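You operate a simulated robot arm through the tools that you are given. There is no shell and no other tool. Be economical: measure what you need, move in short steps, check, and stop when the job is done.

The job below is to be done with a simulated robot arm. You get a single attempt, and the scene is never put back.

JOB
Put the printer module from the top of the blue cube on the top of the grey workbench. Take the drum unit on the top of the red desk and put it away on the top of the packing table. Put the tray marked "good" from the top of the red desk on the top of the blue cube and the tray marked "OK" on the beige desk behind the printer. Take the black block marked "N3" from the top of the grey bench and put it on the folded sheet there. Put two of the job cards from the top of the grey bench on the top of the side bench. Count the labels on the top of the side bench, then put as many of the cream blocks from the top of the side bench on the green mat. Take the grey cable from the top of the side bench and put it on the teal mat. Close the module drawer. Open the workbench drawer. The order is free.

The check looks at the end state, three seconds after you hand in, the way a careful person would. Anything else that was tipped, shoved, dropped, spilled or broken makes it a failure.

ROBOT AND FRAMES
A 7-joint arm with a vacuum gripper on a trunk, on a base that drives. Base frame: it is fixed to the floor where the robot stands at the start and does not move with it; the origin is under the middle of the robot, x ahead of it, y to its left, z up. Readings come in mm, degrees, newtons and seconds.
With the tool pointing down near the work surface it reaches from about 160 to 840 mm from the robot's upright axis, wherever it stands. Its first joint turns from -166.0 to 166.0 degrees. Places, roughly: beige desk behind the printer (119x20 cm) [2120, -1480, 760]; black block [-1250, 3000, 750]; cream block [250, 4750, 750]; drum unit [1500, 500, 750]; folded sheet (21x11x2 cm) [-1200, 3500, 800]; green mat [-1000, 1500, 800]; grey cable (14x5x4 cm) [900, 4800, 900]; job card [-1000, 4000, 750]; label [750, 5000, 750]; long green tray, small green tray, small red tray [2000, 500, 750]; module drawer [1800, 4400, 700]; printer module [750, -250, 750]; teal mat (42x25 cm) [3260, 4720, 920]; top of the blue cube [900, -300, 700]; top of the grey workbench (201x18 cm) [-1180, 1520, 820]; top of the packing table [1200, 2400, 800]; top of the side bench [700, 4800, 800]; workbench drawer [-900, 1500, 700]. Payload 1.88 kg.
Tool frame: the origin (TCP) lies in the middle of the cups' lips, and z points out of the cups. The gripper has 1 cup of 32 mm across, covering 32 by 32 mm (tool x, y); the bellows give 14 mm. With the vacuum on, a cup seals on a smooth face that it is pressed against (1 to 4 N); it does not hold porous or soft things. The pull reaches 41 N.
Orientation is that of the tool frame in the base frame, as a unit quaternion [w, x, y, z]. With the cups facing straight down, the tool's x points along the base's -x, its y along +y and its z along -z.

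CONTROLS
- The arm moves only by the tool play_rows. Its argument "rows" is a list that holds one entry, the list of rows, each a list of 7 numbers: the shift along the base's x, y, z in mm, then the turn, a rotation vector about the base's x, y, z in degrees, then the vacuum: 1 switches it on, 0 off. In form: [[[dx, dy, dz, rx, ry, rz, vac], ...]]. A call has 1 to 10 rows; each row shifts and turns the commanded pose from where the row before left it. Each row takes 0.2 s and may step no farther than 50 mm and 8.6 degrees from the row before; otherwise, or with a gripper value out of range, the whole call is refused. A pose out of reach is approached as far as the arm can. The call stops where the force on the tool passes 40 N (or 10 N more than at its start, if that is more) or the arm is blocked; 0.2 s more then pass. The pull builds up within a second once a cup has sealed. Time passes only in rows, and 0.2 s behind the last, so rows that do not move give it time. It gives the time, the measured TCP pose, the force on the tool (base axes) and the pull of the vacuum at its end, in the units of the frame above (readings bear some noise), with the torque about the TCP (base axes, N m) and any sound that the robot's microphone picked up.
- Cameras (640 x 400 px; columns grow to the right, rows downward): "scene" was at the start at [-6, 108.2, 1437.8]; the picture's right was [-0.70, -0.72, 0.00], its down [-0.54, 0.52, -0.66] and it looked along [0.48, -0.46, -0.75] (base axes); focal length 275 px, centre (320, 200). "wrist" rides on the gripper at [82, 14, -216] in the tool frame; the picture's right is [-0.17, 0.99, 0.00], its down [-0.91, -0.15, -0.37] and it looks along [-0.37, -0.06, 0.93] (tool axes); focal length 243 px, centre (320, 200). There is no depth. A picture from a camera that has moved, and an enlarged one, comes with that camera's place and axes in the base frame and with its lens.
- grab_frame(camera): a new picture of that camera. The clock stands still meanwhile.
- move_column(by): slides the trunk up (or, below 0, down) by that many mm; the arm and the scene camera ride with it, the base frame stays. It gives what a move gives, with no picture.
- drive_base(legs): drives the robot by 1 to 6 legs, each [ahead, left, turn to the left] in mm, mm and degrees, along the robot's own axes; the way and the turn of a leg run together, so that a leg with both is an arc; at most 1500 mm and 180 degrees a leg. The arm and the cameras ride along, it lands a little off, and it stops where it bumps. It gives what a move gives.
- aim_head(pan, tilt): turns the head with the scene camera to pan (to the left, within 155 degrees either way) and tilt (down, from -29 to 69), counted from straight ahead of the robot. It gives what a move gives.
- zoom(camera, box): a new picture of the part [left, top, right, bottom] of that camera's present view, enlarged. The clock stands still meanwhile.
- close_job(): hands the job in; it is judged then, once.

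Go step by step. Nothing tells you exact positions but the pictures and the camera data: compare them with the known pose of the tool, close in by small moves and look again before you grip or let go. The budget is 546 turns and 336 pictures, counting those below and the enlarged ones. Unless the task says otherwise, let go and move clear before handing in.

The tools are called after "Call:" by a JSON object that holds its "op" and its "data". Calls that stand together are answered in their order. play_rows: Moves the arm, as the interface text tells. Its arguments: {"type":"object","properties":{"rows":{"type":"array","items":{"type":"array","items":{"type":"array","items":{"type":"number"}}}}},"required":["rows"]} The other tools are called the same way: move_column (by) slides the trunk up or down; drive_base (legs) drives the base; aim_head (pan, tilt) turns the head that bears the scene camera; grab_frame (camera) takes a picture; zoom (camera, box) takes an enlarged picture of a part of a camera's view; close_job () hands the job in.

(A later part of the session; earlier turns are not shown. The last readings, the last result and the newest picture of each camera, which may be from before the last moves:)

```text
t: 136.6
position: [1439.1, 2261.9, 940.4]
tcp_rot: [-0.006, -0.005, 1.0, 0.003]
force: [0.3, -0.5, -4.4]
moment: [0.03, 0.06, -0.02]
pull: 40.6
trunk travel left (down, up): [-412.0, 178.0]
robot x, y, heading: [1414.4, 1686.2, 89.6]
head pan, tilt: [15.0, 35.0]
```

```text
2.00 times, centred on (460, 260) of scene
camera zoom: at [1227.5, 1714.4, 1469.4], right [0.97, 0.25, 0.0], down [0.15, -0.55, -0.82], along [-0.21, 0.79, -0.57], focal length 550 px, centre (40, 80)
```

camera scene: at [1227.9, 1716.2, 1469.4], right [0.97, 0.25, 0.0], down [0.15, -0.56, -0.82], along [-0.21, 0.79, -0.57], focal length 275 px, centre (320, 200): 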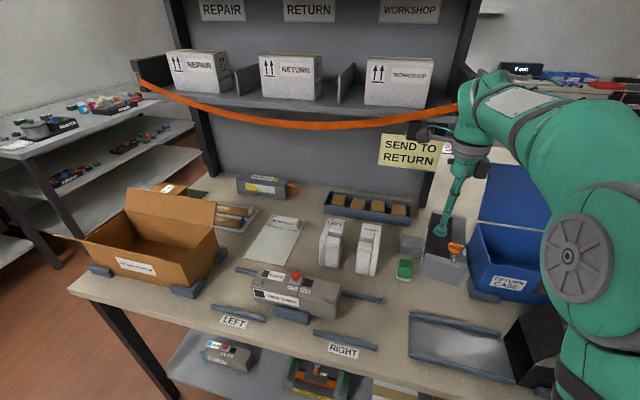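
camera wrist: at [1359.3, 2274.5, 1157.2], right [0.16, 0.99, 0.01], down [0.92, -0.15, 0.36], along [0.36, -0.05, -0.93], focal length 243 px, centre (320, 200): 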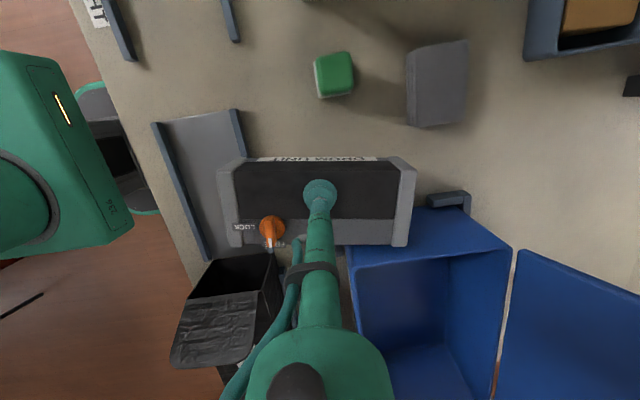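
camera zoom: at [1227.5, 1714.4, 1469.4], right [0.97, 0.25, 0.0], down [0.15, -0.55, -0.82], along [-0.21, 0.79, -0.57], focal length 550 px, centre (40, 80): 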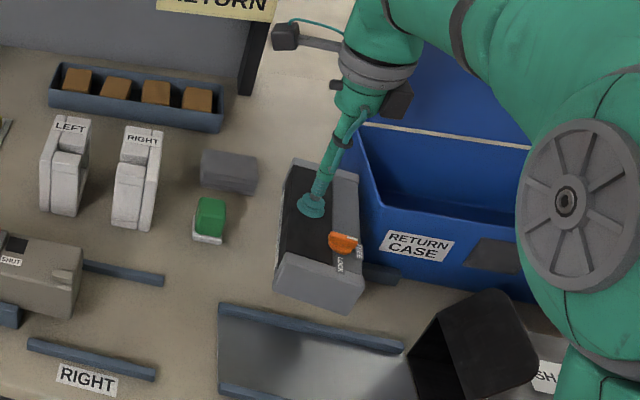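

Call:
{"op": "play_rows", "data": {"rows": [[[2, 20, -10, 0, 0, 0, 1], [0, 17, -20, 0, 0, 0, 1], [0, 0, -20, 0, 0, 0, 1]]]}}

Call:
{"op": "grab_frame", "data": {"camera": "wrist"}}

Call:
{"op": "zoom", "data": {"camera": "scene", "box": [340, 160, 580, 360]}}

```text
t: 137.4
position: [1440.1, 2300.0, 889.8]
tcp_rot: [-0.006, -0.005, 1.0, 0.005]
force: [0.7, 0.5, -3.7]
moment: [0.03, 0.06, 0.01]
pull: 40.9
trunk travel left (down, up): [-412.0, 178.0]
robot x, y, heading: [1416.7, 1690.3, 89.7]
head pan, tilt: [15.0, 35.0]
```

```text
268 pictures are left
camera wrist: at [1359.9, 2312.7, 1106.4], right [0.16, 0.99, 0.01], down [0.92, -0.15, 0.36], along [0.36, -0.05, -0.93], focal length 243 px, centre (320, 200)
```

wrist: 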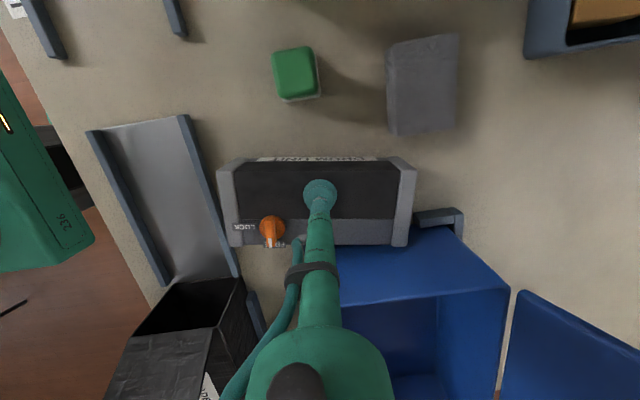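

```text
2.00 times, centred on (460, 260) of scene
camera zoom: at [1227.6, 1714.5, 1469.4], right [0.97, 0.25, 0.0], down [0.15, -0.55, -0.82], along [-0.21, 0.79, -0.57], focal length 550 px, centre (40, 80)
```

zoom: 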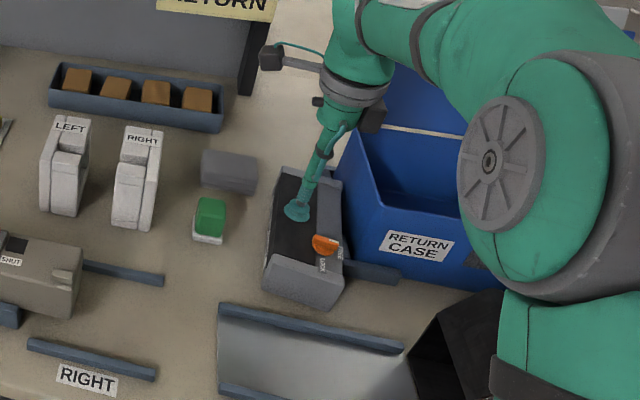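

Clearances look good; small nudge and lower to contact.

Call:
{"op": "play_rows", "data": {"rows": [[[4, 5, -12, 0, 0, 0, 1], [0, 0, -6, 0, 0, 0, 1], [0, 0, -4, 0, 0, 0, 1]]]}}

Call:
{"op": "zoom", "data": {"camera": "scene", "box": [390, 220, 500, 310]}}

```text
t: 138.2
position: [1443.5, 2304.8, 872.6]
tcp_rot: [-0.006, -0.005, 1.0, 0.009]
force: [-12.8, -1.2, 31.3]
moment: [-0.08, -0.29, -0.52]
pull: 40.7
trunk travel left (down, up): [-412.0, 178.0]
robot x, y, heading: [1417.5, 1689.5, 89.8]
head pan, tilt: [15.0, 35.0]
```

```text
4.44 times, centred on (445, 265) of scene
camera zoom: at [1226.2, 1711.7, 1469.6], right [0.97, 0.25, 0.0], down [0.15, -0.55, -0.82], along [-0.21, 0.79, -0.57], focal length 1222 px, centre (-236, -89)
```

zoom: 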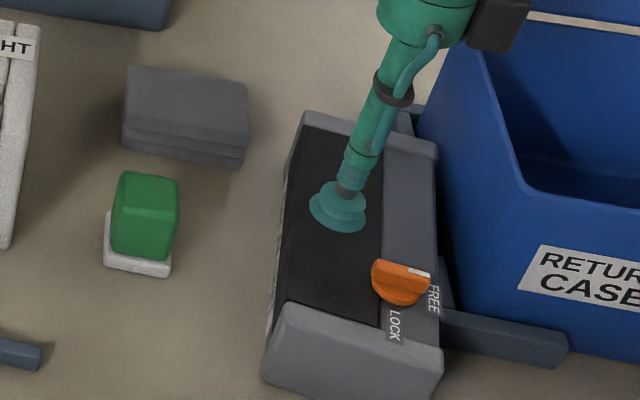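

Call:
{"op": "play_rows", "data": {"rows": [[[0, 0, 4, 0, 0, 0, 1], [0, 0, 0, 0, 0, 0, 0], [0, 0, 0, 0, 0, 0, 0], [0, 0, 0, 0, 0, 0, 0], [0, 0, 0, 0, 0, 0, 0], [0, 0, 20, 0, 0, 0, 0], [0, 0, 30, 0, 0, 0, 0]]]}}

Call:
{"op": "grab_frame", "data": {"camera": "wrist"}}

Call:
{"op": "zoom", "data": {"camera": "scene", "box": [340, 200, 540, 325]}}

```text
t: 139.8
position: [1445.2, 2304.5, 922.0]
tcp_rot: [-0.007, -0.004, 1.0, 0.003]
force: [-0.4, 0.3, 0.5]
moment: [-0.02, 0.0, 0.01]
pull: 0.0
trunk travel left (down, up): [-412.0, 178.0]
robot x, y, heading: [1416.8, 1691.3, 89.5]
head pan, tilt: [15.0, 35.0]
```

```text
265 pictures are left
camera wrist: at [1365.9, 2316.5, 1139.3], right [0.16, 0.99, 0.0], down [0.92, -0.15, 0.36], along [0.36, -0.05, -0.93], focal length 243 px, centre (320, 200)
```

wrist: 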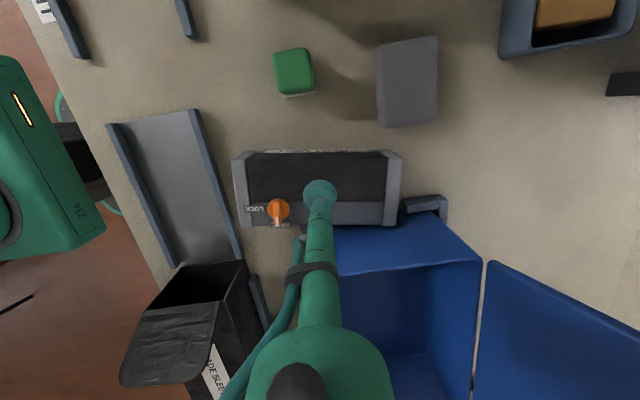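

```text
3.20 times, centred on (440, 262) of scene
camera zoom: at [1227.5, 1714.3, 1469.3], right [0.97, 0.25, 0.0], down [0.15, -0.55, -0.82], along [-0.21, 0.79, -0.57], focal length 880 px, centre (-64, 0)
```

zoom: 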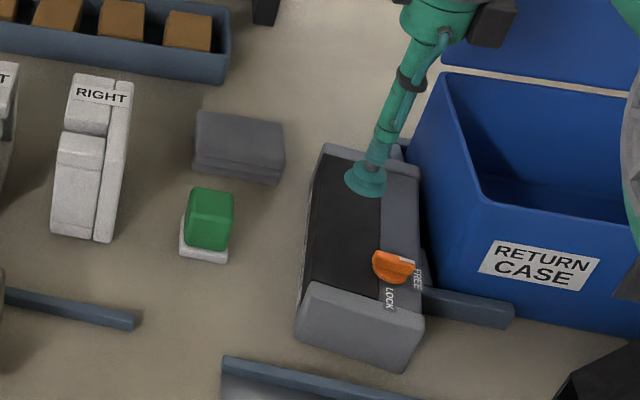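

Drum is down and level. Retract backward, then up, unwinding the yaw.

Call:
{"op": "play_rows", "data": {"rows": [[[-5, -35, 10, 0, 0, 8.5, 0], [0, -40, 10, 0, 0, 8.5, 0], [0, -40, 10, 0, 0, 8.5, 0], [0, -40, 15, 0, 0, 8.5, 0], [0, -20, 20, 0, 0, 8.5, 0], [0, 0, 20, 0, 0, 8.5, 0], [0, 0, 15, 0, 0, 8.5, 0], [0, 0, 0, 0, 0, 8.5, 0], [0, 0, 0, 0, 0, 8.5, 0], [0, 0, 0, 0, 0, 8.5, 0]]]}}

Call:
{"op": "play_rows", "data": {"rows": [[[0, 0, 0, 0, 0, 5, 0]]]}}

Call:
{"op": "grab_frame", "data": {"camera": "scene"}}

```text
t: 142.0
position: [1440.6, 2130.5, 1021.9]
tcp_rot: [-0.008, -0.68, 0.734, -0.001]
force: [-0.1, 0.6, -0.4]
moment: [0.01, 0.01, -0.01]
pull: 0.1
trunk travel left (down, up): [-412.0, 178.0]
robot x, y, heading: [1417.2, 1690.8, 89.7]
head pan, tilt: [15.0, 35.0]
```

```text
t: 142.4
position: [1439.5, 2131.4, 1021.9]
tcp_rot: [0.008, 0.711, -0.703, 0.002]
force: [1.0, 0.0, 0.4]
moment: [0.0, -0.03, -0.01]
pull: 0.0
trunk travel left (down, up): [-412.0, 178.0]
robot x, y, heading: [1417.3, 1684.6, 89.5]
head pan, tilt: [15.0, 35.0]
```

```text
263 pictures are left
camera scene: at [1227.6, 1714.1, 1469.4], right [0.97, 0.25, 0.0], down [0.15, -0.55, -0.82], along [-0.21, 0.79, -0.57], focal length 275 px, centre (320, 200)
```

scene: 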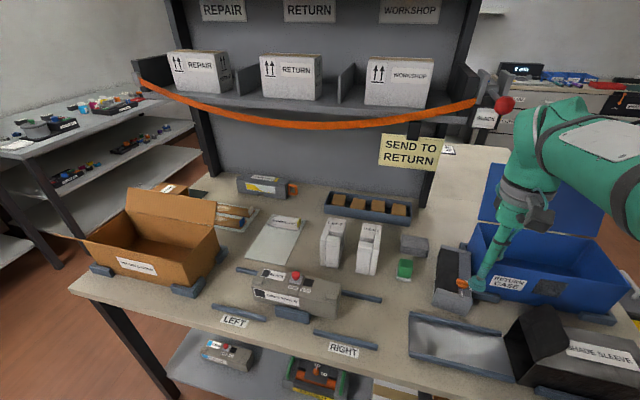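

Call:
{"op": "zoom", "data": {"camera": "scene", "box": [400, 225, 520, 315]}}

Call:
{"op": "drive_base", "data": {"legs": [[-420, 0, 0], [0, 0, -90], [0, 0, -90]]}}

Call:
{"op": "aim_head", "data": {"pan": 0, "tilt": 40}}

Call:
{"op": "grab_frame", "data": {"camera": "scene"}}

```text
4.44 times, centred on (460, 270) of scene
camera zoom: at [1227.6, 1714.1, 1469.4], right [0.97, 0.25, 0.0], down [0.15, -0.55, -0.82], along [-0.21, 0.79, -0.57], focal length 1222 px, centre (-302, -111)
```

zoom: 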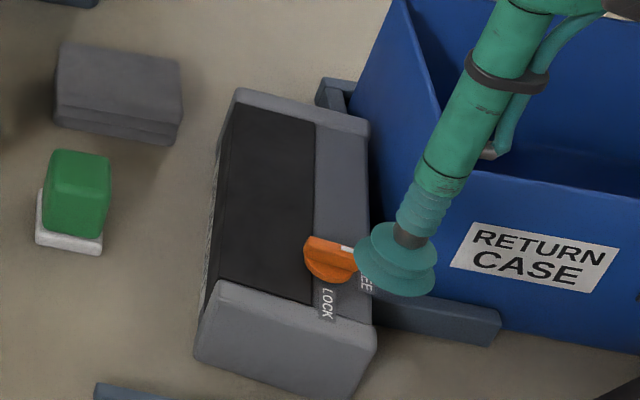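

```text
t: 152.6
position: [1393.3, 834.2, 1020.3]
tcp_rot: [-0.001, 0.701, 0.713, 0.008]
force: [1.2, -0.3, 0.8]
moment: [-0.01, -0.01, -0.03]
pull: 0.0
trunk travel left (down, up): [-412.0, 178.0]
robot x, y, heading: [1411.8, 1269.0, -89.8]
head pan, tilt: [15.0, 35.0]
```

```text
t: 153.4
position: [1392.2, 833.0, 1021.2]
tcp_rot: [-0.002, 0.701, 0.713, 0.008]
force: [-1.0, 0.3, 0.7]
moment: [0.02, 0.0, 0.0]
pull: 0.1
trunk travel left (down, up): [-412.0, 178.0]
robot x, y, heading: [1415.9, 1273.8, -89.8]
head pan, tilt: [0.0, 40.0]
```

```text
261 pictures are left
camera scene: at [1574.5, 1248.7, 1461.9], right [-1.0, 0.0, 0.0], down [0.0, 0.64, -0.77], along [0.0, -0.77, -0.64], focal length 275 px, centre (320, 200)
```

scene: 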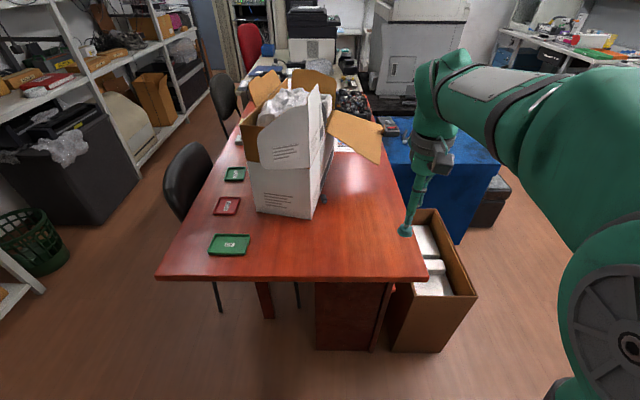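

Next: GOOD tray at about (1962,197). I drive to about (1955,1010) facing -y.

Call:
{"op": "drive_base", "data": {"legs": [[0, 540, 0], [200, 0, 0]]}}

Call:
{"op": "aim_head", "data": {"pan": 0, "tilt": 60}}

Call:
{"op": "grab_frame", "data": {"camera": "scene"}}

Call:
{"op": "grab_frame", "data": {"camera": "wrist"}}

```text
t: 157.7
position: [1939.8, 633.7, 1021.4]
tcp_rot: [-0.002, 0.703, 0.711, 0.008]
force: [-0.1, 0.0, 0.0]
moment: [-0.05, 0.0, -0.02]
pull: 0.0
trunk travel left (down, up): [-412.0, 178.0]
robot x, y, heading: [1961.5, 1076.8, -90.0]
head pan, tilt: [0.0, 40.0]
```

```text
t: 158.5
position: [1940.5, 634.5, 1022.2]
tcp_rot: [-0.001, 0.703, 0.711, 0.008]
force: [-0.1, 0.0, -1.0]
moment: [0.03, 0.0, -0.02]
pull: 0.1
trunk travel left (down, up): [-412.0, 178.0]
robot x, y, heading: [1959.8, 1074.8, -90.0]
head pan, tilt: [0.0, 60.0]
```

```text
260 pictures are left
camera scene: at [2122.7, 1068.4, 1435.1], right [-1.0, 0.0, 0.0], down [0.0, 0.87, -0.5], along [0.0, -0.5, -0.87], focal length 275 px, centre (320, 200)
```

scene: 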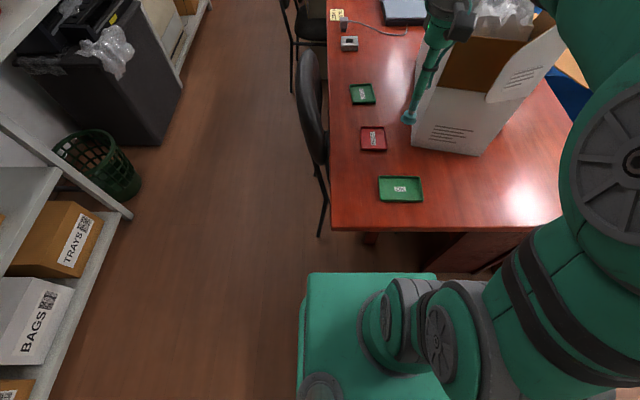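

```text
259 pictures are left
camera wrist: at [1950.5, 715.3, 1238.0], right [0.99, -0.15, 0.01], down [-0.14, -0.92, 0.36], along [-0.05, -0.36, -0.93], focal length 243 px, centre (320, 200)
```

wrist: 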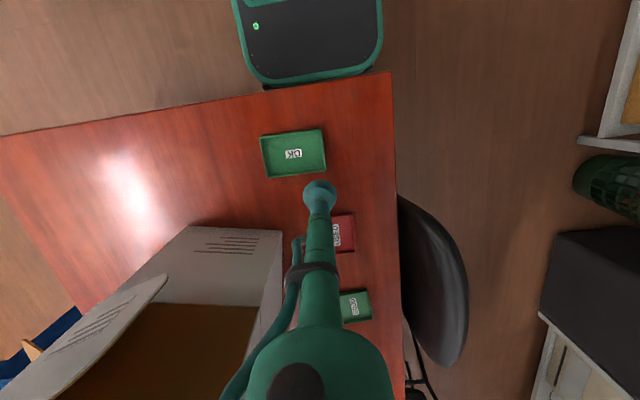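

GOOD tray is at about (1966,219). I move 50 mm closer and reach low over the desk.

Call:
{"op": "drive_base", "data": {"legs": [[60, 0, 0]]}}

Call:
{"op": "play_rows", "data": {"rows": [[[4, -35, -30, 0, 0, 0, 0], [4, -35, -30, 0, 0, 0, 0], [4, -35, -30, 0, 0, 0, 0], [4, -35, -30, 0, 0, 0, 0], [4, -35, -30, 0, 0, 0, 0], [4, -40, -25, 0, 0, 0, 0], [2, -45, -15, 0, 0, 0, 0], [0, -45, 0, 0, 0, 0, 0]]]}}

Call:
{"op": "grab_frame", "data": {"camera": "wrist"}}

```text
t: 159.5
position: [1940.1, 573.8, 1021.5]
tcp_rot: [-0.001, 0.702, 0.712, 0.007]
force: [0.6, 1.4, 0.5]
moment: [-0.01, 0.0, -0.01]
pull: 0.0
trunk travel left (down, up): [-412.0, 178.0]
robot x, y, heading: [1960.8, 1016.0, -89.9]
head pan, tilt: [0.0, 60.0]
```

```text
t: 161.3
position: [1965.7, 268.6, 830.2]
tcp_rot: [-0.003, 0.702, 0.712, 0.008]
force: [0.2, 0.1, 0.4]
moment: [-0.03, -0.01, -0.02]
pull: 0.1
trunk travel left (down, up): [-412.0, 178.0]
robot x, y, heading: [1962.0, 1017.7, -89.8]
head pan, tilt: [0.0, 60.0]
```

```text
258 pictures are left
camera wrist: at [1975.2, 348.8, 1046.0], right [0.99, -0.15, 0.01], down [-0.14, -0.92, 0.36], along [-0.05, -0.36, -0.93], focal length 243 px, centre (320, 200)
```

wrist: 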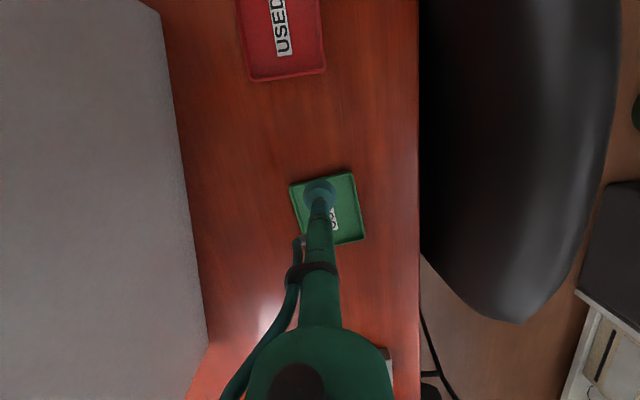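

Call:
{"op": "play_rows", "data": {"rows": [[[2, -25, -20, 0, 0, 0, 0], [0, -25, -20, 0, 0, 0, 0]]]}}

Call:
{"op": "grab_frame", "data": {"camera": "wrist"}}

```text
t: 161.9
position: [1965.1, 218.1, 791.8]
tcp_rot: [-0.001, 0.702, 0.712, 0.008]
force: [-0.6, 0.1, 0.6]
moment: [0.01, -0.01, -0.01]
pull: 0.0
trunk travel left (down, up): [-412.0, 178.0]
robot x, y, heading: [1959.3, 1011.8, -89.8]
head pan, tilt: [0.0, 60.0]
```

```text
257 pictures are left
camera wrist: at [1976.4, 298.6, 1008.7], right [0.99, -0.15, 0.01], down [-0.14, -0.92, 0.36], along [-0.05, -0.36, -0.93], focal length 243 px, centre (320, 200)
```

wrist: 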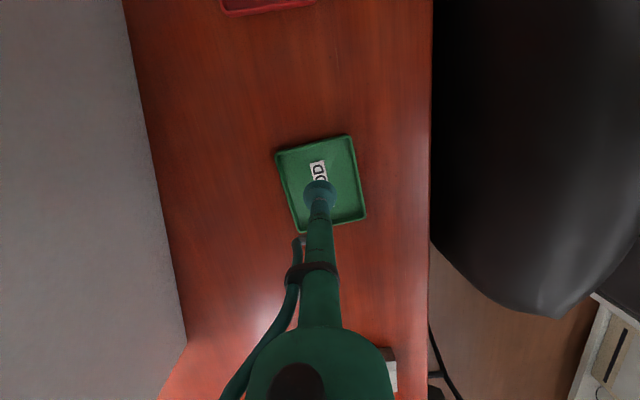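

Call:
{"op": "play_rows", "data": {"rows": [[[1, -12, -20, 0, 0, 0, 1], [0, 0, -10, 0, 0, 0, 1], [0, 0, -6, 0, 0, 0, 1], [0, 0, -5, 0, 0, 0, 1], [0, 0, -3, 0, 0, 0, 1], [0, 0, 0, 0, 0, 0, 1]]]}}

```text
t: 163.3
position: [1968.7, 206.8, 746.6]
tcp_rot: [-0.002, 0.702, 0.712, 0.008]
force: [-0.3, 0.5, -0.1]
moment: [0.0, 0.0, 0.0]
pull: 41.1
trunk travel left (down, up): [-412.0, 178.0]
robot x, y, heading: [1961.5, 1018.3, -89.7]
head pan, tilt: [0.0, 60.0]
```

Sealed. Lift, retract.

Call:
{"op": "play_rows", "data": {"rows": [[[0, 0, 10, 0, 0, 0, 1], [0, 0, 30, 0, 0, 0, 1], [0, 10, 40, 0, 0, 0, 1], [0, 40, 25, 0, 0, 0, 1], [0, 40, 25, 0, 0, 0, 1], [0, 40, 25, 0, 0, 0, 1], [0, 40, 25, 0, 0, 0, 1], [0, 40, 25, 0, 0, 0, 1], [0, 45, 15, 0, 0, 0, 1], [0, 45, 15, 0, 0, 0, 1]]]}}

Call:
{"op": "play_rows", "data": {"rows": [[[0, 45, 15, 0, 0, 0, 1], [-5, 30, 15, 0, 0, 0, 1]]]}}

Call:
{"op": "grab_frame", "data": {"camera": "scene"}}

```text
t: 165.5
position: [1971.3, 509.1, 983.3]
tcp_rot: [-0.001, 0.703, 0.711, 0.008]
force: [-1.0, -0.4, -1.5]
moment: [0.03, 0.04, 0.0]
pull: 40.6
trunk travel left (down, up): [-412.0, 178.0]
robot x, y, heading: [1961.1, 1014.2, -90.0]
head pan, tilt: [0.0, 60.0]
```

```text
t: 166.1
position: [1967.1, 582.0, 1012.2]
tcp_rot: [-0.002, 0.701, 0.713, 0.008]
force: [0.5, 0.2, -1.6]
moment: [0.02, -0.01, 0.0]
pull: 40.6
trunk travel left (down, up): [-412.0, 178.0]
robot x, y, heading: [1960.6, 1017.2, -90.1]
head pan, tilt: [0.0, 60.0]
```

```text
256 pictures are left
camera scene: at [2122.8, 1008.9, 1435.1], right [-1.0, 0.0, 0.0], down [0.0, 0.87, -0.5], along [0.0, -0.5, -0.87], focal length 275 px, centre (320, 200)
```

scene: 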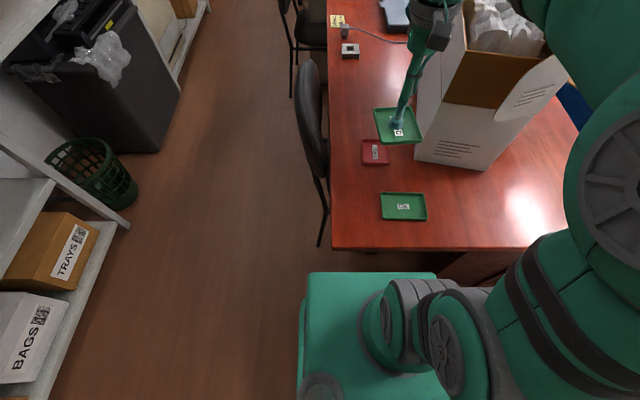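

GOOD tray is held. Now drive to the cube's left-front side.

Call:
{"op": "drive_base", "data": {"legs": [[-250, 0, 0], [0, -1490, 0], [780, 0, 0], [0, 0, 25]]}}

Call:
{"op": "aim_head", "data": {"pan": 0, "tilt": 50}}

Call:
{"op": "grab_frame", "data": {"camera": "scene"}}

```text
t: 180.1
position: [636.6, 97.9, 1012.8]
tcp_rot: [-0.003, 0.53, 0.848, 0.007]
force: [0.0, -0.1, -0.4]
moment: [0.01, 0.0, 0.02]
pull: 41.0
trunk travel left (down, up): [-412.0, 178.0]
robot x, y, heading: [447.2, 487.7, -64.9]
head pan, tilt: [0.0, 60.0]
```

```text
t: 180.8
position: [637.2, 96.9, 1013.8]
tcp_rot: [-0.002, 0.531, 0.847, 0.007]
force: [0.6, 0.3, -1.0]
moment: [-0.01, 0.04, -0.04]
pull: 40.8
trunk travel left (down, up): [-412.0, 178.0]
robot x, y, heading: [448.2, 487.7, -64.7]
head pan, tilt: [0.0, 50.0]
```

```text
255 pictures are left
camera scene: at [601.9, 542.5, 1447.6], right [-0.91, -0.43, 0.0], down [-0.33, 0.69, -0.64], along [0.27, -0.58, -0.77], focal length 275 px, centre (320, 200)
```

scene: 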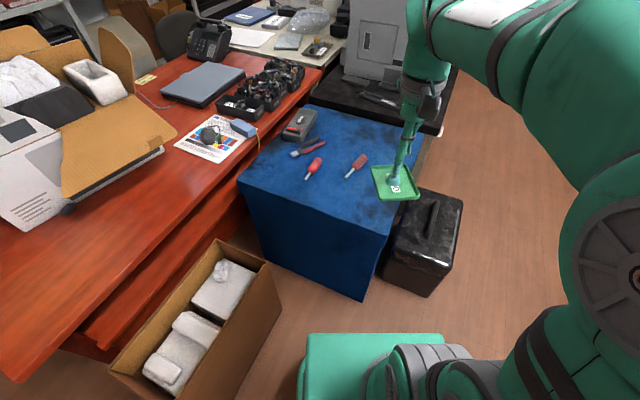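

Call:
{"op": "play_rows", "data": {"rows": [[[13, -41, -15, 0, 0, 0, 1], [13, -41, -15, 0, 0, 0, 1], [13, -41, -15, 0, 0, 0, 1], [13, -41, -15, 0, 0, 0, 1], [13, -41, -15, 0, 0, 0, 1], [13, -41, -15, 0, 0, 0, 1], [0, 0, -40, 0, 0, 0, 1], [0, 0, -40, 0, 0, 0, 1]]]}}

Call:
{"op": "grab_frame", "data": {"camera": "wrist"}}

Call:
{"op": "grab_frame", "data": {"camera": "scene"}}

```text
t: 182.6
position: [715.4, -148.2, 845.2]
tcp_rot: [-0.002, 0.53, 0.848, 0.007]
force: [0.6, 0.4, -0.6]
moment: [-0.02, -0.01, 0.03]
pull: 40.2
trunk travel left (down, up): [-412.0, 178.0]
robot x, y, heading: [451.8, 487.0, -64.6]
head pan, tilt: [0.0, 50.0]
```

```text
254 pictures are left
camera wrist: at [691.6, -71.3, 1061.7], right [0.96, 0.28, 0.01], down [0.26, -0.89, 0.36], along [0.11, -0.35, -0.93], focal length 243 px, centre (320, 200)
```

wrist: 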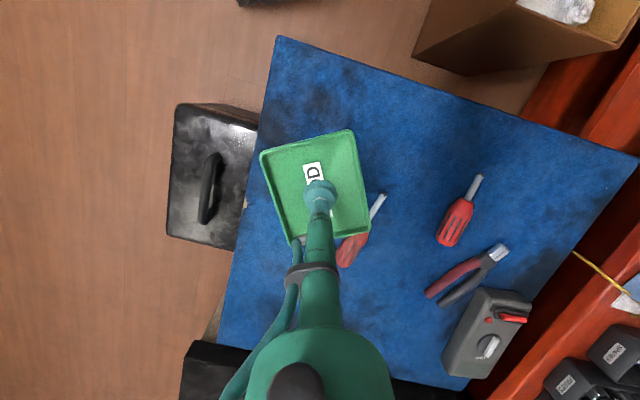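

```text
253 pictures are left
camera scene: at [601.8, 542.6, 1447.7], right [-0.91, -0.43, 0.0], down [-0.33, 0.69, -0.64], along [0.27, -0.58, -0.77], focal length 275 px, centre (320, 200)
```

scene: 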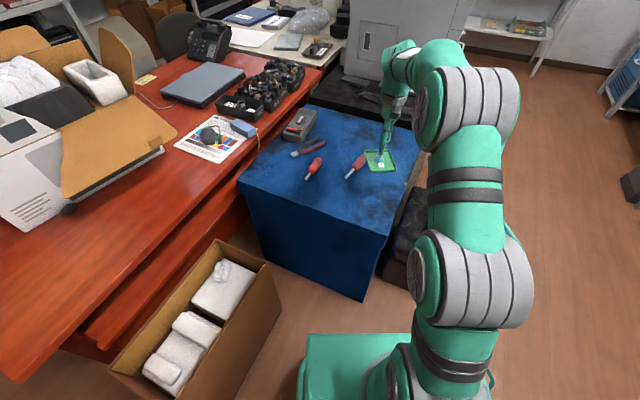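

Call:
{"op": "play_rows", "data": {"rows": [[[0, 0, -45, 0, 0, 0, 1], [0, 0, -45, 0, 0, 0, 1], [0, 0, -45, 0, 0, 0, 1], [0, 0, -20, 0, 0, 0, 1], [0, 0, -8, 0, 0, 0, 1], [0, 0, -5, 0, 0, 0, 1]]]}}

Call:
{"op": "zoom", "data": {"camera": "scene", "box": [300, 110, 460, 210]}}

```text
t: 184.0
position: [714.2, -147.7, 673.0]
tcp_rot: [-0.004, 0.53, 0.848, 0.007]
force: [-0.5, 1.3, -3.7]
moment: [-0.21, 0.03, 0.07]
pull: 40.1
trunk travel left (down, up): [-412.0, 178.0]
robot x, y, heading: [449.4, 487.4, -65.0]
head pan, tilt: [0.0, 50.0]
```

```text
4.00 times, centred on (380, 160) of scene
camera zoom: at [601.9, 542.4, 1447.6], right [-0.91, -0.43, 0.0], down [-0.33, 0.69, -0.64], along [0.27, -0.58, -0.77], focal length 1100 px, centre (80, 360)
```

zoom: 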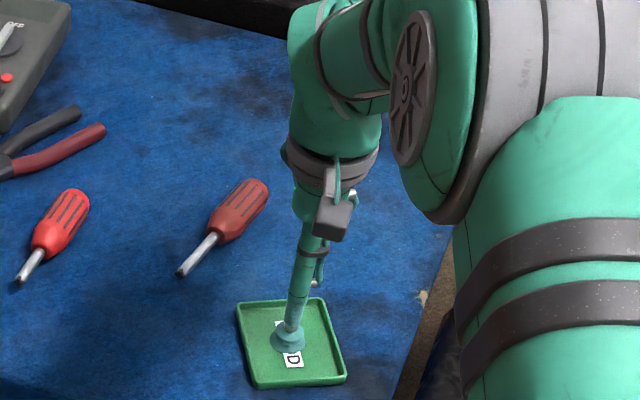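

Call:
{"op": "play_rows", "data": {"rows": [[[0, 0, -4, 0, 0, 0, 1], [0, 0, -3, 0, 0, 0, 1]]]}}

```text
t: 184.6
position: [714.6, -146.9, 673.2]
tcp_rot: [-0.001, 0.53, 0.848, 0.005]
force: [-6.7, 13.9, 27.2]
moment: [-0.25, 0.19, -0.09]
pull: 40.6
trunk travel left (down, up): [-412.0, 178.0]
robot x, y, heading: [447.1, 490.7, -64.5]
head pan, tilt: [0.0, 50.0]
```

Call:
{"op": "play_rows", "data": {"rows": [[[0, 0, 3, 0, 0, 0, 0], [0, 0, 0, 0, 0, 0, 0], [0, 0, 0, 0, 0, 0, 0], [0, 0, 0, 0, 0, 0, 0], [0, 0, 15, 0, 0, 0, 0], [0, 0, 40, 0, 0, 0, 0], [0, 0, 45, 0, 0, 0, 0], [0, 0, 45, 0, 0, 0, 0]]]}}

Call:
{"op": "grab_frame", "data": {"camera": "wrist"}}

```text
t: 186.4
position: [714.2, -149.3, 815.8]
tcp_rot: [-0.004, 0.531, 0.848, 0.007]
force: [-0.2, -0.3, 0.3]
moment: [-0.02, 0.04, 0.03]
pull: 0.0
trunk travel left (down, up): [-412.0, 178.0]
robot x, y, heading: [447.2, 488.4, -64.7]
head pan, tilt: [0.0, 50.0]
```

```text
251 pictures are left
camera wrist: at [689.7, -71.7, 1033.1], right [0.96, 0.28, 0.01], down [0.26, -0.9, 0.36], along [0.11, -0.34, -0.93], focal length 243 px, centre (320, 200)
```

wrist: 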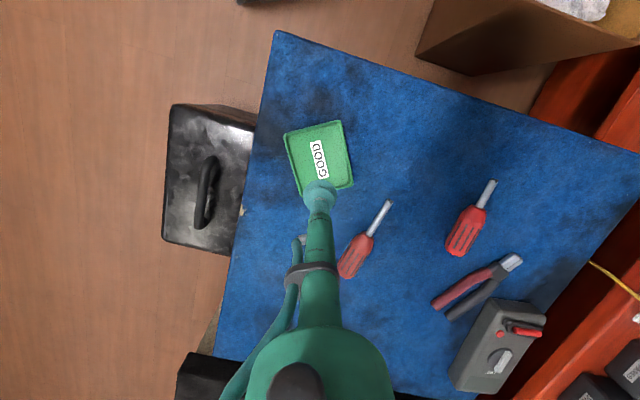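

GOOD tray is on the cube. Back to the red desk for the OK tray.

Call:
{"op": "play_rows", "data": {"rows": [[[-13, 41, 20, 0, 0, 0, 0], [-13, 41, 25, 0, 0, 0, 0], [-13, 41, 25, 0, 0, 0, 0], [-13, 41, 25, 0, 0, 0, 0], [-13, 41, 25, 0, 0, 0, 0], [-13, 41, 25, 0, 0, 0, 0], [0, 0, 45, 0, 0, 0, 0]]]}}

Call:
{"op": "aim_head", "data": {"pan": 10, "tilt": 15}}

Call:
{"op": "grab_frame", "data": {"camera": "scene"}}

Call:
{"op": "drive_base", "data": {"legs": [[0, 0, -25], [-780, 0, 0], [0, 1430, 0], [150, 0, 0]]}}

Call:
{"op": "grab_frame", "data": {"camera": "wrist"}}

```text
t: 188.0
position: [636.1, 100.6, 1005.6]
tcp_rot: [-0.003, 0.53, 0.848, 0.007]
force: [-0.3, 0.7, 0.3]
moment: [0.01, -0.01, -0.01]
pull: 0.1
trunk travel left (down, up): [-412.0, 178.0]
robot x, y, heading: [448.8, 491.3, -64.8]
head pan, tilt: [0.0, 50.0]
```

```text
t: 189.1
position: [636.4, 98.7, 1005.8]
tcp_rot: [-0.002, 0.531, 0.847, 0.007]
force: [-0.6, 0.1, -0.1]
moment: [0.01, 0.0, 0.01]
pull: 0.0
trunk travel left (down, up): [-412.0, 178.0]
robot x, y, heading: [447.6, 486.9, -64.7]
head pan, tilt: [10.0, 15.0]
```

```text
250 pictures are left
camera scene: at [622.9, 535.8, 1501.3], right [-0.82, -0.58, 0.0], down [-0.15, 0.21, -0.97], along [0.56, -0.79, -0.26], focal length 275 px, centre (320, 200)
```

scene: 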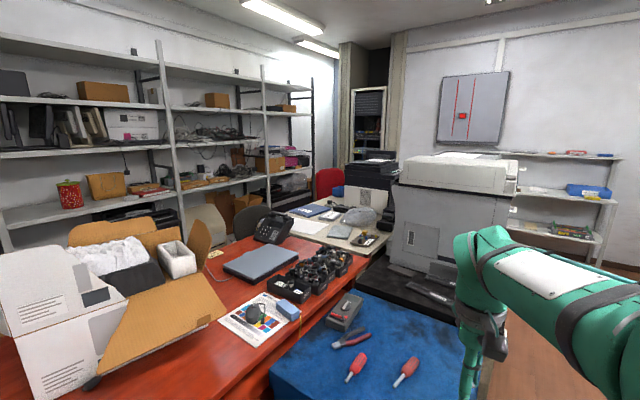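

```text
t: 202.2
position: [1883.3, 680.4, 1005.7]
tcp_rot: [-0.002, 0.7, 0.714, 0.007]
force: [-0.2, -0.1, 1.0]
moment: [0.0, -0.01, 0.0]
pull: 0.1
trunk travel left (down, up): [-412.0, 178.0]
robot x, y, heading: [1874.6, 1113.7, -89.8]
head pan, tilt: [10.0, 15.0]
```

```text
249 pictures are left
camera wrist: at [1894.3, 761.1, 1223.1], right [0.99, -0.15, 0.01], down [-0.14, -0.92, 0.36], along [-0.05, -0.36, -0.93], focal length 243 px, centre (320, 200)
```

wrist: 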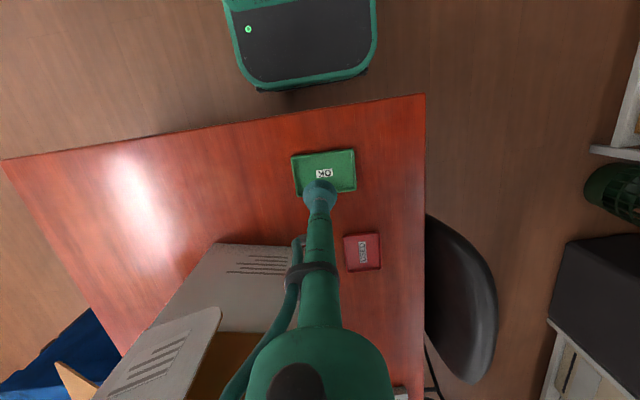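

Call:
{"op": "play_rows", "data": {"rows": [[[2, -24, -45, 0, 0, 0, 0], [2, -25, -42, 0, 0, 0, 0], [0, 0, -45, 0, 0, 0, 0], [0, 0, -45, 0, 0, 0, 0], [0, 0, -35, 0, 0, 0, 0]]]}}

Call:
{"op": "grab_frame", "data": {"camera": "wrist"}}

```text
refused: row 1 steps farther than a row can; nothing moved
```

```text
248 pictures are left
camera wrist: at [1894.3, 761.1, 1223.1], right [0.99, -0.15, 0.01], down [-0.14, -0.92, 0.36], along [-0.05, -0.36, -0.93], focal length 243 px, centre (320, 200)
```

wrist: 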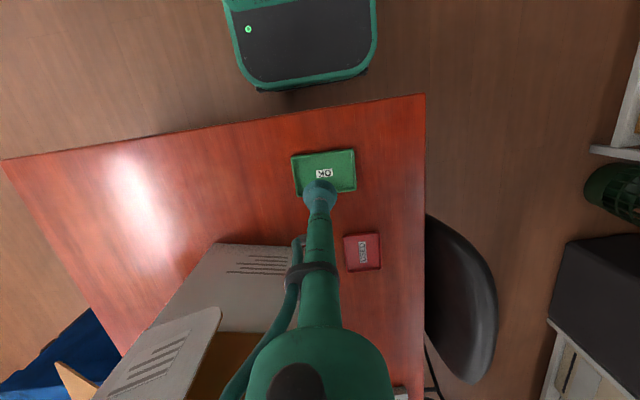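

Call:
{"op": "play_rows", "data": {"rows": [[[2, -24, -35, 0, 0, 0, 0], [2, -25, -35, 0, 0, 0, 0], [0, 0, -45, 0, 0, 0, 0], [0, 0, -45, 0, 0, 0, 0], [0, 0, -45, 0, 0, 0, 0]]]}}

Call:
{"op": "grab_frame", "data": {"camera": "wrist"}}

```text
t: 203.4
position: [1887.5, 631.1, 802.9]
tcp_rot: [-0.001, 0.701, 0.713, 0.007]
force: [0.4, -0.4, -0.8]
moment: [-0.04, 0.0, 0.0]
pull: 0.1
trunk travel left (down, up): [-412.0, 178.0]
robot x, y, heading: [1877.7, 1116.6, -89.9]
head pan, tilt: [10.0, 15.0]
```

```text
247 pictures are left
camera wrist: at [1898.0, 712.7, 1019.7], right [0.99, -0.15, 0.01], down [-0.14, -0.92, 0.36], along [-0.05, -0.36, -0.93], focal length 243 px, centre (320, 200)
```

wrist: 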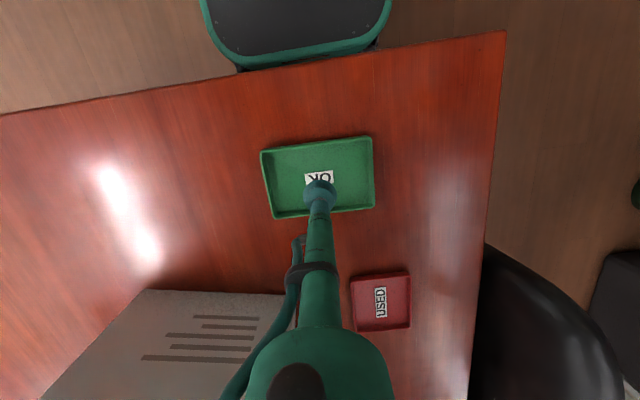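

Call:
{"op": "play_rows", "data": {"rows": [[[0, -8, -30, 0, 0, 0, 1], [0, 0, -12, 0, 0, 0, 1], [0, 0, -6, 0, 0, 0, 1], [0, 0, -5, 0, 0, 0, 1], [0, 0, -3, 0, 0, 0, 1], [0, 0, 0, 0, 0, 0, 1]]]}}

```text
t: 204.8
position: [1887.4, 624.3, 745.8]
tcp_rot: [-0.003, 0.701, 0.713, 0.009]
force: [0.3, 2.2, -8.6]
moment: [-0.21, 0.11, 0.03]
pull: 40.7
trunk travel left (down, up): [-412.0, 178.0]
robot x, y, heading: [1877.9, 1108.6, -89.8]
head pan, tilt: [10.0, 15.0]
```

OK tray sealed. Lift, retract, and drive around toward the beige desk via the open floor.

Call:
{"op": "play_rows", "data": {"rows": [[[0, 0, 10, 0, 0, 0, 1], [0, 0, 35, 0, 0, 0, 1], [0, 10, 45, 0, 0, 0, 1], [0, 10, 45, 0, 0, 0, 1], [0, 10, 45, 0, 0, 0, 1], [-3, 10, 45, 0, 0, 0, 1], [-3, 10, 45, 0, 0, 0, 1]]]}}

Call:
{"op": "drive_base", "data": {"legs": [[-150, 0, 0], [0, -1500, 0], [0, -510, 0], [1250, 0, 0], [1200, 0, 0]]}}

Call:
{"op": "aim_head", "data": {"pan": 70, "tilt": 25}}

Call:
{"op": "grab_frame", "data": {"camera": "scene"}}

```text
t: 206.4
position: [1883.9, 673.2, 1017.3]
tcp_rot: [-0.002, 0.701, 0.713, 0.008]
force: [-0.6, -0.9, -0.5]
moment: [0.03, 0.01, 0.02]
pull: 40.7
trunk travel left (down, up): [-412.0, 178.0]
robot x, y, heading: [1877.4, 1114.7, -89.7]
head pan, tilt: [10.0, 15.0]
```

```text
t: 228.9
position: [-99.3, -1635.6, 1016.9]
tcp_rot: [-0.001, 0.703, 0.711, 0.008]
force: [0.2, -0.6, -0.7]
moment: [0.02, 0.02, -0.02]
pull: 41.2
trunk travel left (down, up): [-412.0, 178.0]
robot x, y, heading: [-104.8, -1195.5, -90.3]
head pan, tilt: [10.0, 15.0]
```

```text
t: 230.2
position: [-99.5, -1635.9, 1015.8]
tcp_rot: [-0.001, 0.702, 0.712, 0.007]
force: [-0.2, 0.1, -1.3]
moment: [-0.04, -0.01, 0.04]
pull: 41.1
trunk travel left (down, up): [-412.0, 178.0]
robot x, y, heading: [-105.1, -1191.4, -89.9]
head pan, tilt: [70.0, 25.0]
```

```text
246 pictures are left
camera scene: at [145.5, -1166.9, 1485.2], right [-0.34, -0.94, 0.0], down [-0.4, 0.14, -0.91], along [0.85, -0.31, -0.42], focal length 275 px, centre (320, 200)
```

scene: 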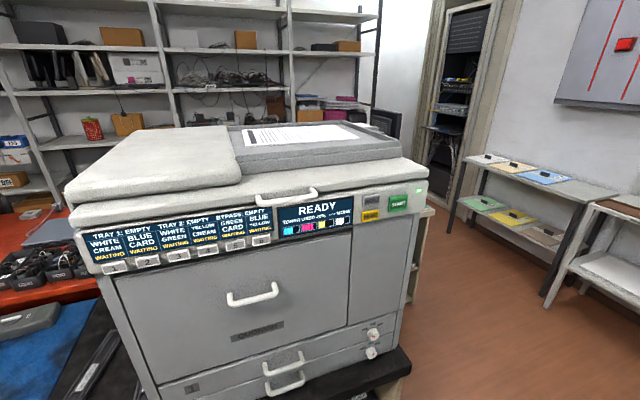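

The printer's right front corner is at about (605,-1586). I go around its right side and look.

Call:
{"op": "drive_base", "data": {"legs": [[1050, 0, 0], [0, 1000, 0]]}}

Call:
{"op": "aim_head", "data": {"pan": 100, "tilt": 30}}

Call:
{"op": "grab_frame", "data": {"camera": "scene"}}

```text
t: 240.3
position: [863.1, -2697.7, 1016.7]
tcp_rot: [-0.002, 0.711, 0.703, 0.008]
force: [-0.2, 0.9, -1.2]
moment: [-0.02, -0.04, 0.0]
pull: 40.8
trunk travel left (down, up): [-412.0, 178.0]
robot x, y, heading: [869.2, -2260.7, -91.4]
head pan, tilt: [70.0, 25.0]
```

```text
t: 241.2
position: [864.1, -2697.8, 1016.7]
tcp_rot: [-0.001, 0.71, 0.704, 0.008]
force: [-0.5, 0.9, -0.6]
moment: [0.01, -0.02, 0.02]
pull: 41.5
trunk travel left (down, up): [-412.0, 178.0]
robot x, y, heading: [873.0, -2254.9, -91.6]
head pan, tilt: [100.0, 30.0]
```

```text
245 pictures are left
camera scene: at [1122.9, -2187.9, 1477.2], right [0.15, -0.99, 0.0], down [-0.49, -0.08, -0.87], along [0.86, 0.13, -0.5], focal length 275 px, centre (320, 200)
```

scene: 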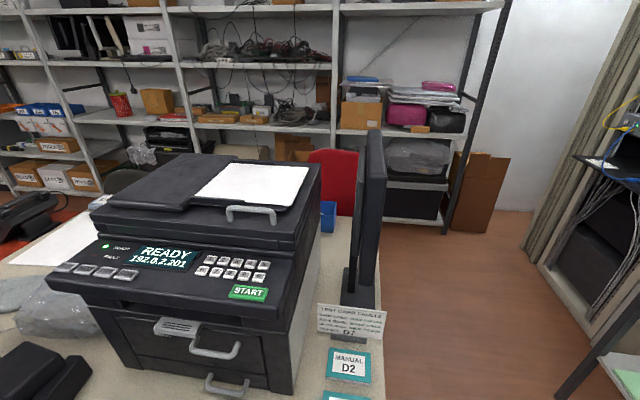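

Call:
{"op": "aim_head", "data": {"pan": 125, "tilt": 45}}

Call:
{"op": "grab_frame", "data": {"camera": "scene"}}

Call:
{"op": "aim_head", "data": {"pan": 100, "tilt": 60}}

Call:
{"op": "grab_frame", "data": {"camera": "scene"}}

```text
t: 242.1
position: [863.2, -2698.7, 1017.2]
tcp_rot: [-0.001, 0.71, 0.704, 0.008]
force: [0.2, 0.6, -1.3]
moment: [-0.03, 0.0, 0.02]
pull: 40.9
trunk travel left (down, up): [-412.0, 178.0]
robot x, y, heading: [870.3, -2258.5, -91.3]
head pan, tilt: [125.0, 45.0]
```

```text
244 pictures are left
camera scene: at [1101.1, -2156.4, 1454.6], right [0.55, -0.83, 0.0], down [-0.59, -0.39, -0.71], along [0.59, 0.39, -0.71], focal length 275 px, centre (320, 200)
```

scene: 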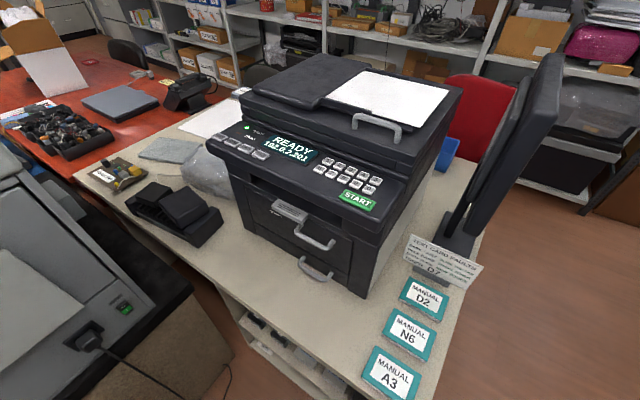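

```text
t: 243.0
position: [863.5, -2698.2, 1016.2]
tcp_rot: [-0.001, 0.71, 0.704, 0.007]
force: [0.8, -0.7, -0.6]
moment: [-0.02, 0.05, -0.01]
pull: 40.8
trunk travel left (down, up): [-412.0, 178.0]
robot x, y, heading: [868.6, -2255.7, -91.2]
head pan, tilt: [100.0, 60.0]
```

```text
243 pictures are left
camera scene: at [1099.4, -2191.4, 1435.1], right [0.15, -0.99, 0.0], down [-0.86, -0.13, -0.5], along [0.49, 0.08, -0.87], focal length 275 px, centre (320, 200)
```

scene: 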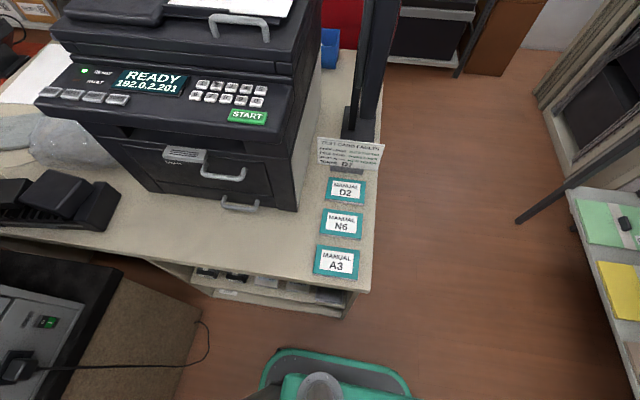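

The OK tray should go onto the back strip of the beige desk (x≈2020–2220), behind the black printer. I turn to face +x in the aisle south of the desk and look.

Call:
{"op": "drive_base", "data": {"legs": [[200, -100, 0], [0, 0, 91.5]]}}

Call:
{"op": "aim_head", "data": {"pan": 0, "tilt": 35}}

Call:
{"op": "grab_frame", "data": {"camera": "scene"}}

Call:
{"op": "aim_head", "data": {"pan": -35, "tilt": 45}}

Call:
{"op": "grab_frame", "data": {"camera": "scene"}}

```text
t: 248.5
position: [1206.6, -2457.3, 1016.7]
tcp_rot: [-0.006, 0.002, 1.0, 0.005]
force: [-0.6, -0.4, -0.8]
moment: [0.01, -0.01, -0.01]
pull: 40.6
trunk travel left (down, up): [-412.0, 178.0]
robot x, y, heading: [763.4, -2455.8, -0.9]
head pan, tilt: [100.0, 60.0]
```

```text
t: 250.3
position: [1205.2, -2457.0, 1017.2]
tcp_rot: [-0.005, 0.002, 1.0, 0.005]
force: [0.3, 0.2, -0.3]
moment: [-0.01, 0.01, 0.02]
pull: 40.6
trunk travel left (down, up): [-412.0, 178.0]
robot x, y, heading: [762.2, -2453.3, -0.9]
head pan, tilt: [0.0, 35.0]
```

```text
242 pictures are left
camera scene: at [793.2, -2289.3, 1469.4], right [-0.02, -1.0, 0.0], down [-0.57, 0.01, -0.82], along [0.82, -0.01, -0.57], focal length 275 px, centre (320, 200)
```

scene: 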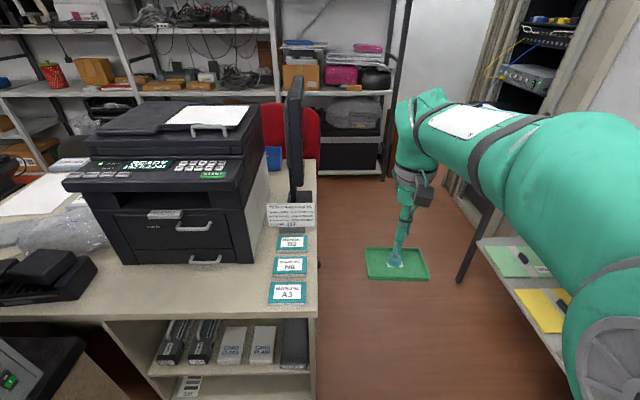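

```text
t: 251.3
position: [1206.8, -2456.9, 1017.1]
tcp_rot: [-0.006, 0.002, 1.0, 0.005]
force: [-0.8, -0.6, -0.7]
moment: [0.01, -0.01, -0.01]
pull: 40.7
trunk travel left (down, up): [-412.0, 178.0]
robot x, y, heading: [763.9, -2454.4, -1.0]
head pan, tilt: [-35.0, 45.0]
```

```text
241 pictures are left
camera scene: at [771.1, -2335.6, 1454.6], right [-0.59, -0.81, 0.0], down [-0.57, 0.41, -0.71], along [0.57, -0.41, -0.71], focal length 275 px, centre (320, 200)
```

scene: 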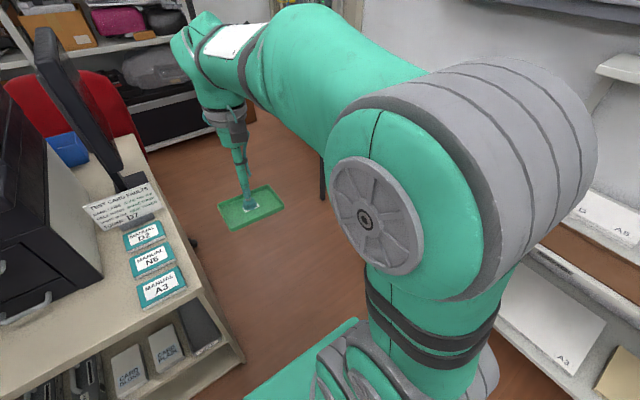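

The aisle is ~600 mm wide (desk end y≈-2285, table y≈-2885). I centre the robot and drive in along +x.

Call:
{"op": "drive_base", "data": {"legs": [[0, -130, 1], [400, 0, 0]]}}

Call:
{"op": "aim_head", "data": {"pan": -60, "tilt": 60}}

Call:
{"op": "grab_frame", "data": {"camera": "scene"}}

Call:
{"op": "aim_head", "data": {"pan": 60, "tilt": 60}}

Call:
{"op": "grab_frame", "data": {"camera": "scene"}}

```text
t: 254.7
position: [1604.8, -2581.9, 1015.8]
tcp_rot: [-0.007, -0.004, 1.0, 0.004]
force: [-0.3, 0.6, -1.3]
moment: [0.02, 0.01, -0.03]
pull: 40.0
trunk travel left (down, up): [-412.0, 178.0]
robot x, y, heading: [1162.7, -2585.6, -0.4]
head pan, tilt: [-35.0, 45.0]
```

```text
t: 255.6
position: [1604.1, -2581.7, 1016.7]
tcp_rot: [-0.006, -0.005, 1.0, 0.005]
force: [-0.4, 0.4, -0.4]
moment: [0.0, 0.0, -0.02]
pull: 40.3
trunk travel left (down, up): [-412.0, 178.0]
robot x, y, heading: [1166.3, -2585.0, -0.2]
head pan, tilt: [-60.0, 60.0]
```

```text
240 pictures are left
camera scene: at [1134.8, -2477.0, 1435.1], right [-0.87, -0.5, 0.0], down [-0.43, 0.75, -0.5], along [0.25, -0.43, -0.87], focal length 275 px, centre (320, 200)
```

scene: 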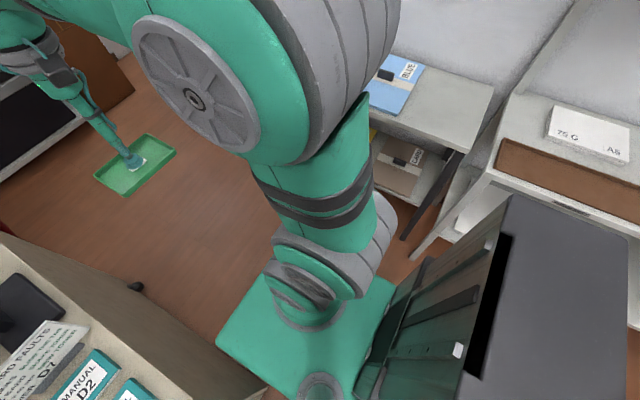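

```text
t: 257.6
position: [1603.9, -2581.7, 1015.3]
tcp_rot: [-0.006, -0.004, 1.0, 0.004]
force: [-0.7, 0.1, -1.3]
moment: [-0.02, 0.01, 0.0]
pull: 40.7
trunk travel left (down, up): [-412.0, 178.0]
robot x, y, heading: [1162.5, -2579.3, -0.3]
head pan, tilt: [60.0, 60.0]
```

```text
239 pictures are left
camera scene: at [1135.4, -2361.6, 1435.1], right [0.86, -0.51, 0.0], down [-0.44, -0.75, -0.5], along [0.25, 0.43, -0.87], focal length 275 px, centre (320, 200)
```

scene: 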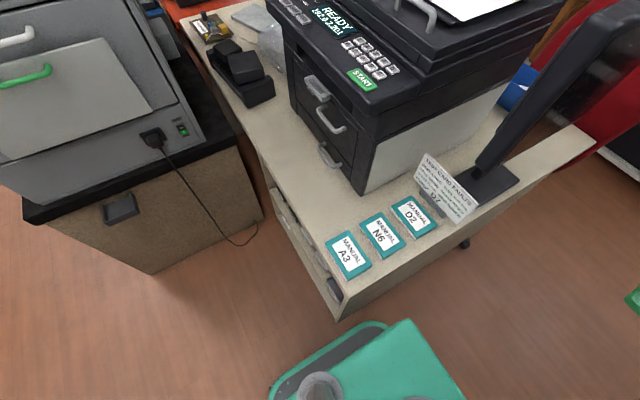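

Call:
{"op": "drive_base", "data": {"legs": [[400, 0, 0]]}}

Call:
{"op": "aim_head", "data": {"pan": 60, "tilt": 45}}

Call:
{"op": "grab_frame", "data": {"camera": "scene"}}

Call:
{"op": "aim_head", "data": {"pan": 25, "tilt": 50}}

Call:
{"op": "grab_frame", "data": {"camera": "scene"}}

```text
t: 260.0
position: [2000.8, -2588.5, 1017.2]
tcp_rot: [-0.007, -0.001, 1.0, 0.005]
force: [-0.6, 0.1, -0.4]
moment: [0.01, -0.02, -0.01]
pull: 40.7
trunk travel left (down, up): [-412.0, 178.0]
robot x, y, heading: [1558.0, -2588.4, -0.7]
head pan, tilt: [60.0, 60.0]
```

```text
t: 260.8
position: [2001.7, -2588.1, 1016.7]
tcp_rot: [-0.007, 0.0, 1.0, 0.004]
force: [-0.9, 0.3, -1.5]
moment: [-0.01, 0.02, 0.0]
pull: 40.6
trunk travel left (down, up): [-412.0, 178.0]
robot x, y, heading: [1558.0, -2586.6, -0.7]
head pan, tilt: [60.0, 45.0]
```

```text
238 pictures are left
camera scene: at [1541.3, -2352.4, 1454.5], right [0.86, -0.51, 0.0], down [-0.36, -0.61, -0.71], along [0.36, 0.61, -0.71], focal length 275 px, centre (320, 200)
```

scene: 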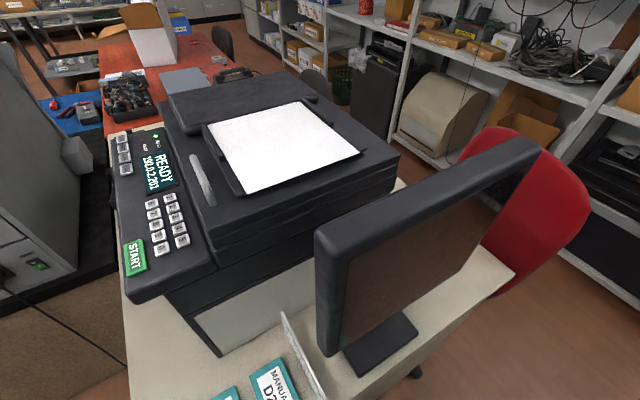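

```text
t: 261.8
position: [2002.7, -2588.7, 1016.7]
tcp_rot: [-0.007, -0.001, 1.0, 0.004]
force: [-0.9, 0.3, -0.6]
moment: [0.0, -0.04, 0.02]
pull: 41.2
trunk travel left (down, up): [-412.0, 178.0]
robot x, y, heading: [1563.8, -2584.4, -0.6]
head pan, tilt: [25.0, 50.0]
```

```text
237 pictures are left
camera scene: at [1570.0, -2390.5, 1447.7], right [0.41, -0.91, 0.0], down [-0.7, -0.32, -0.64], along [0.59, 0.26, -0.77], focal length 275 px, centre (320, 200)
```

scene: 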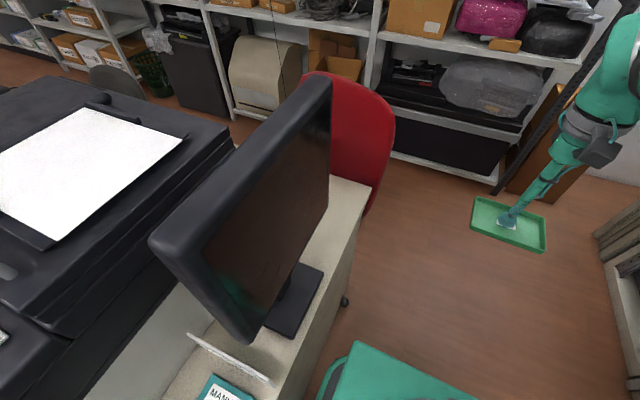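

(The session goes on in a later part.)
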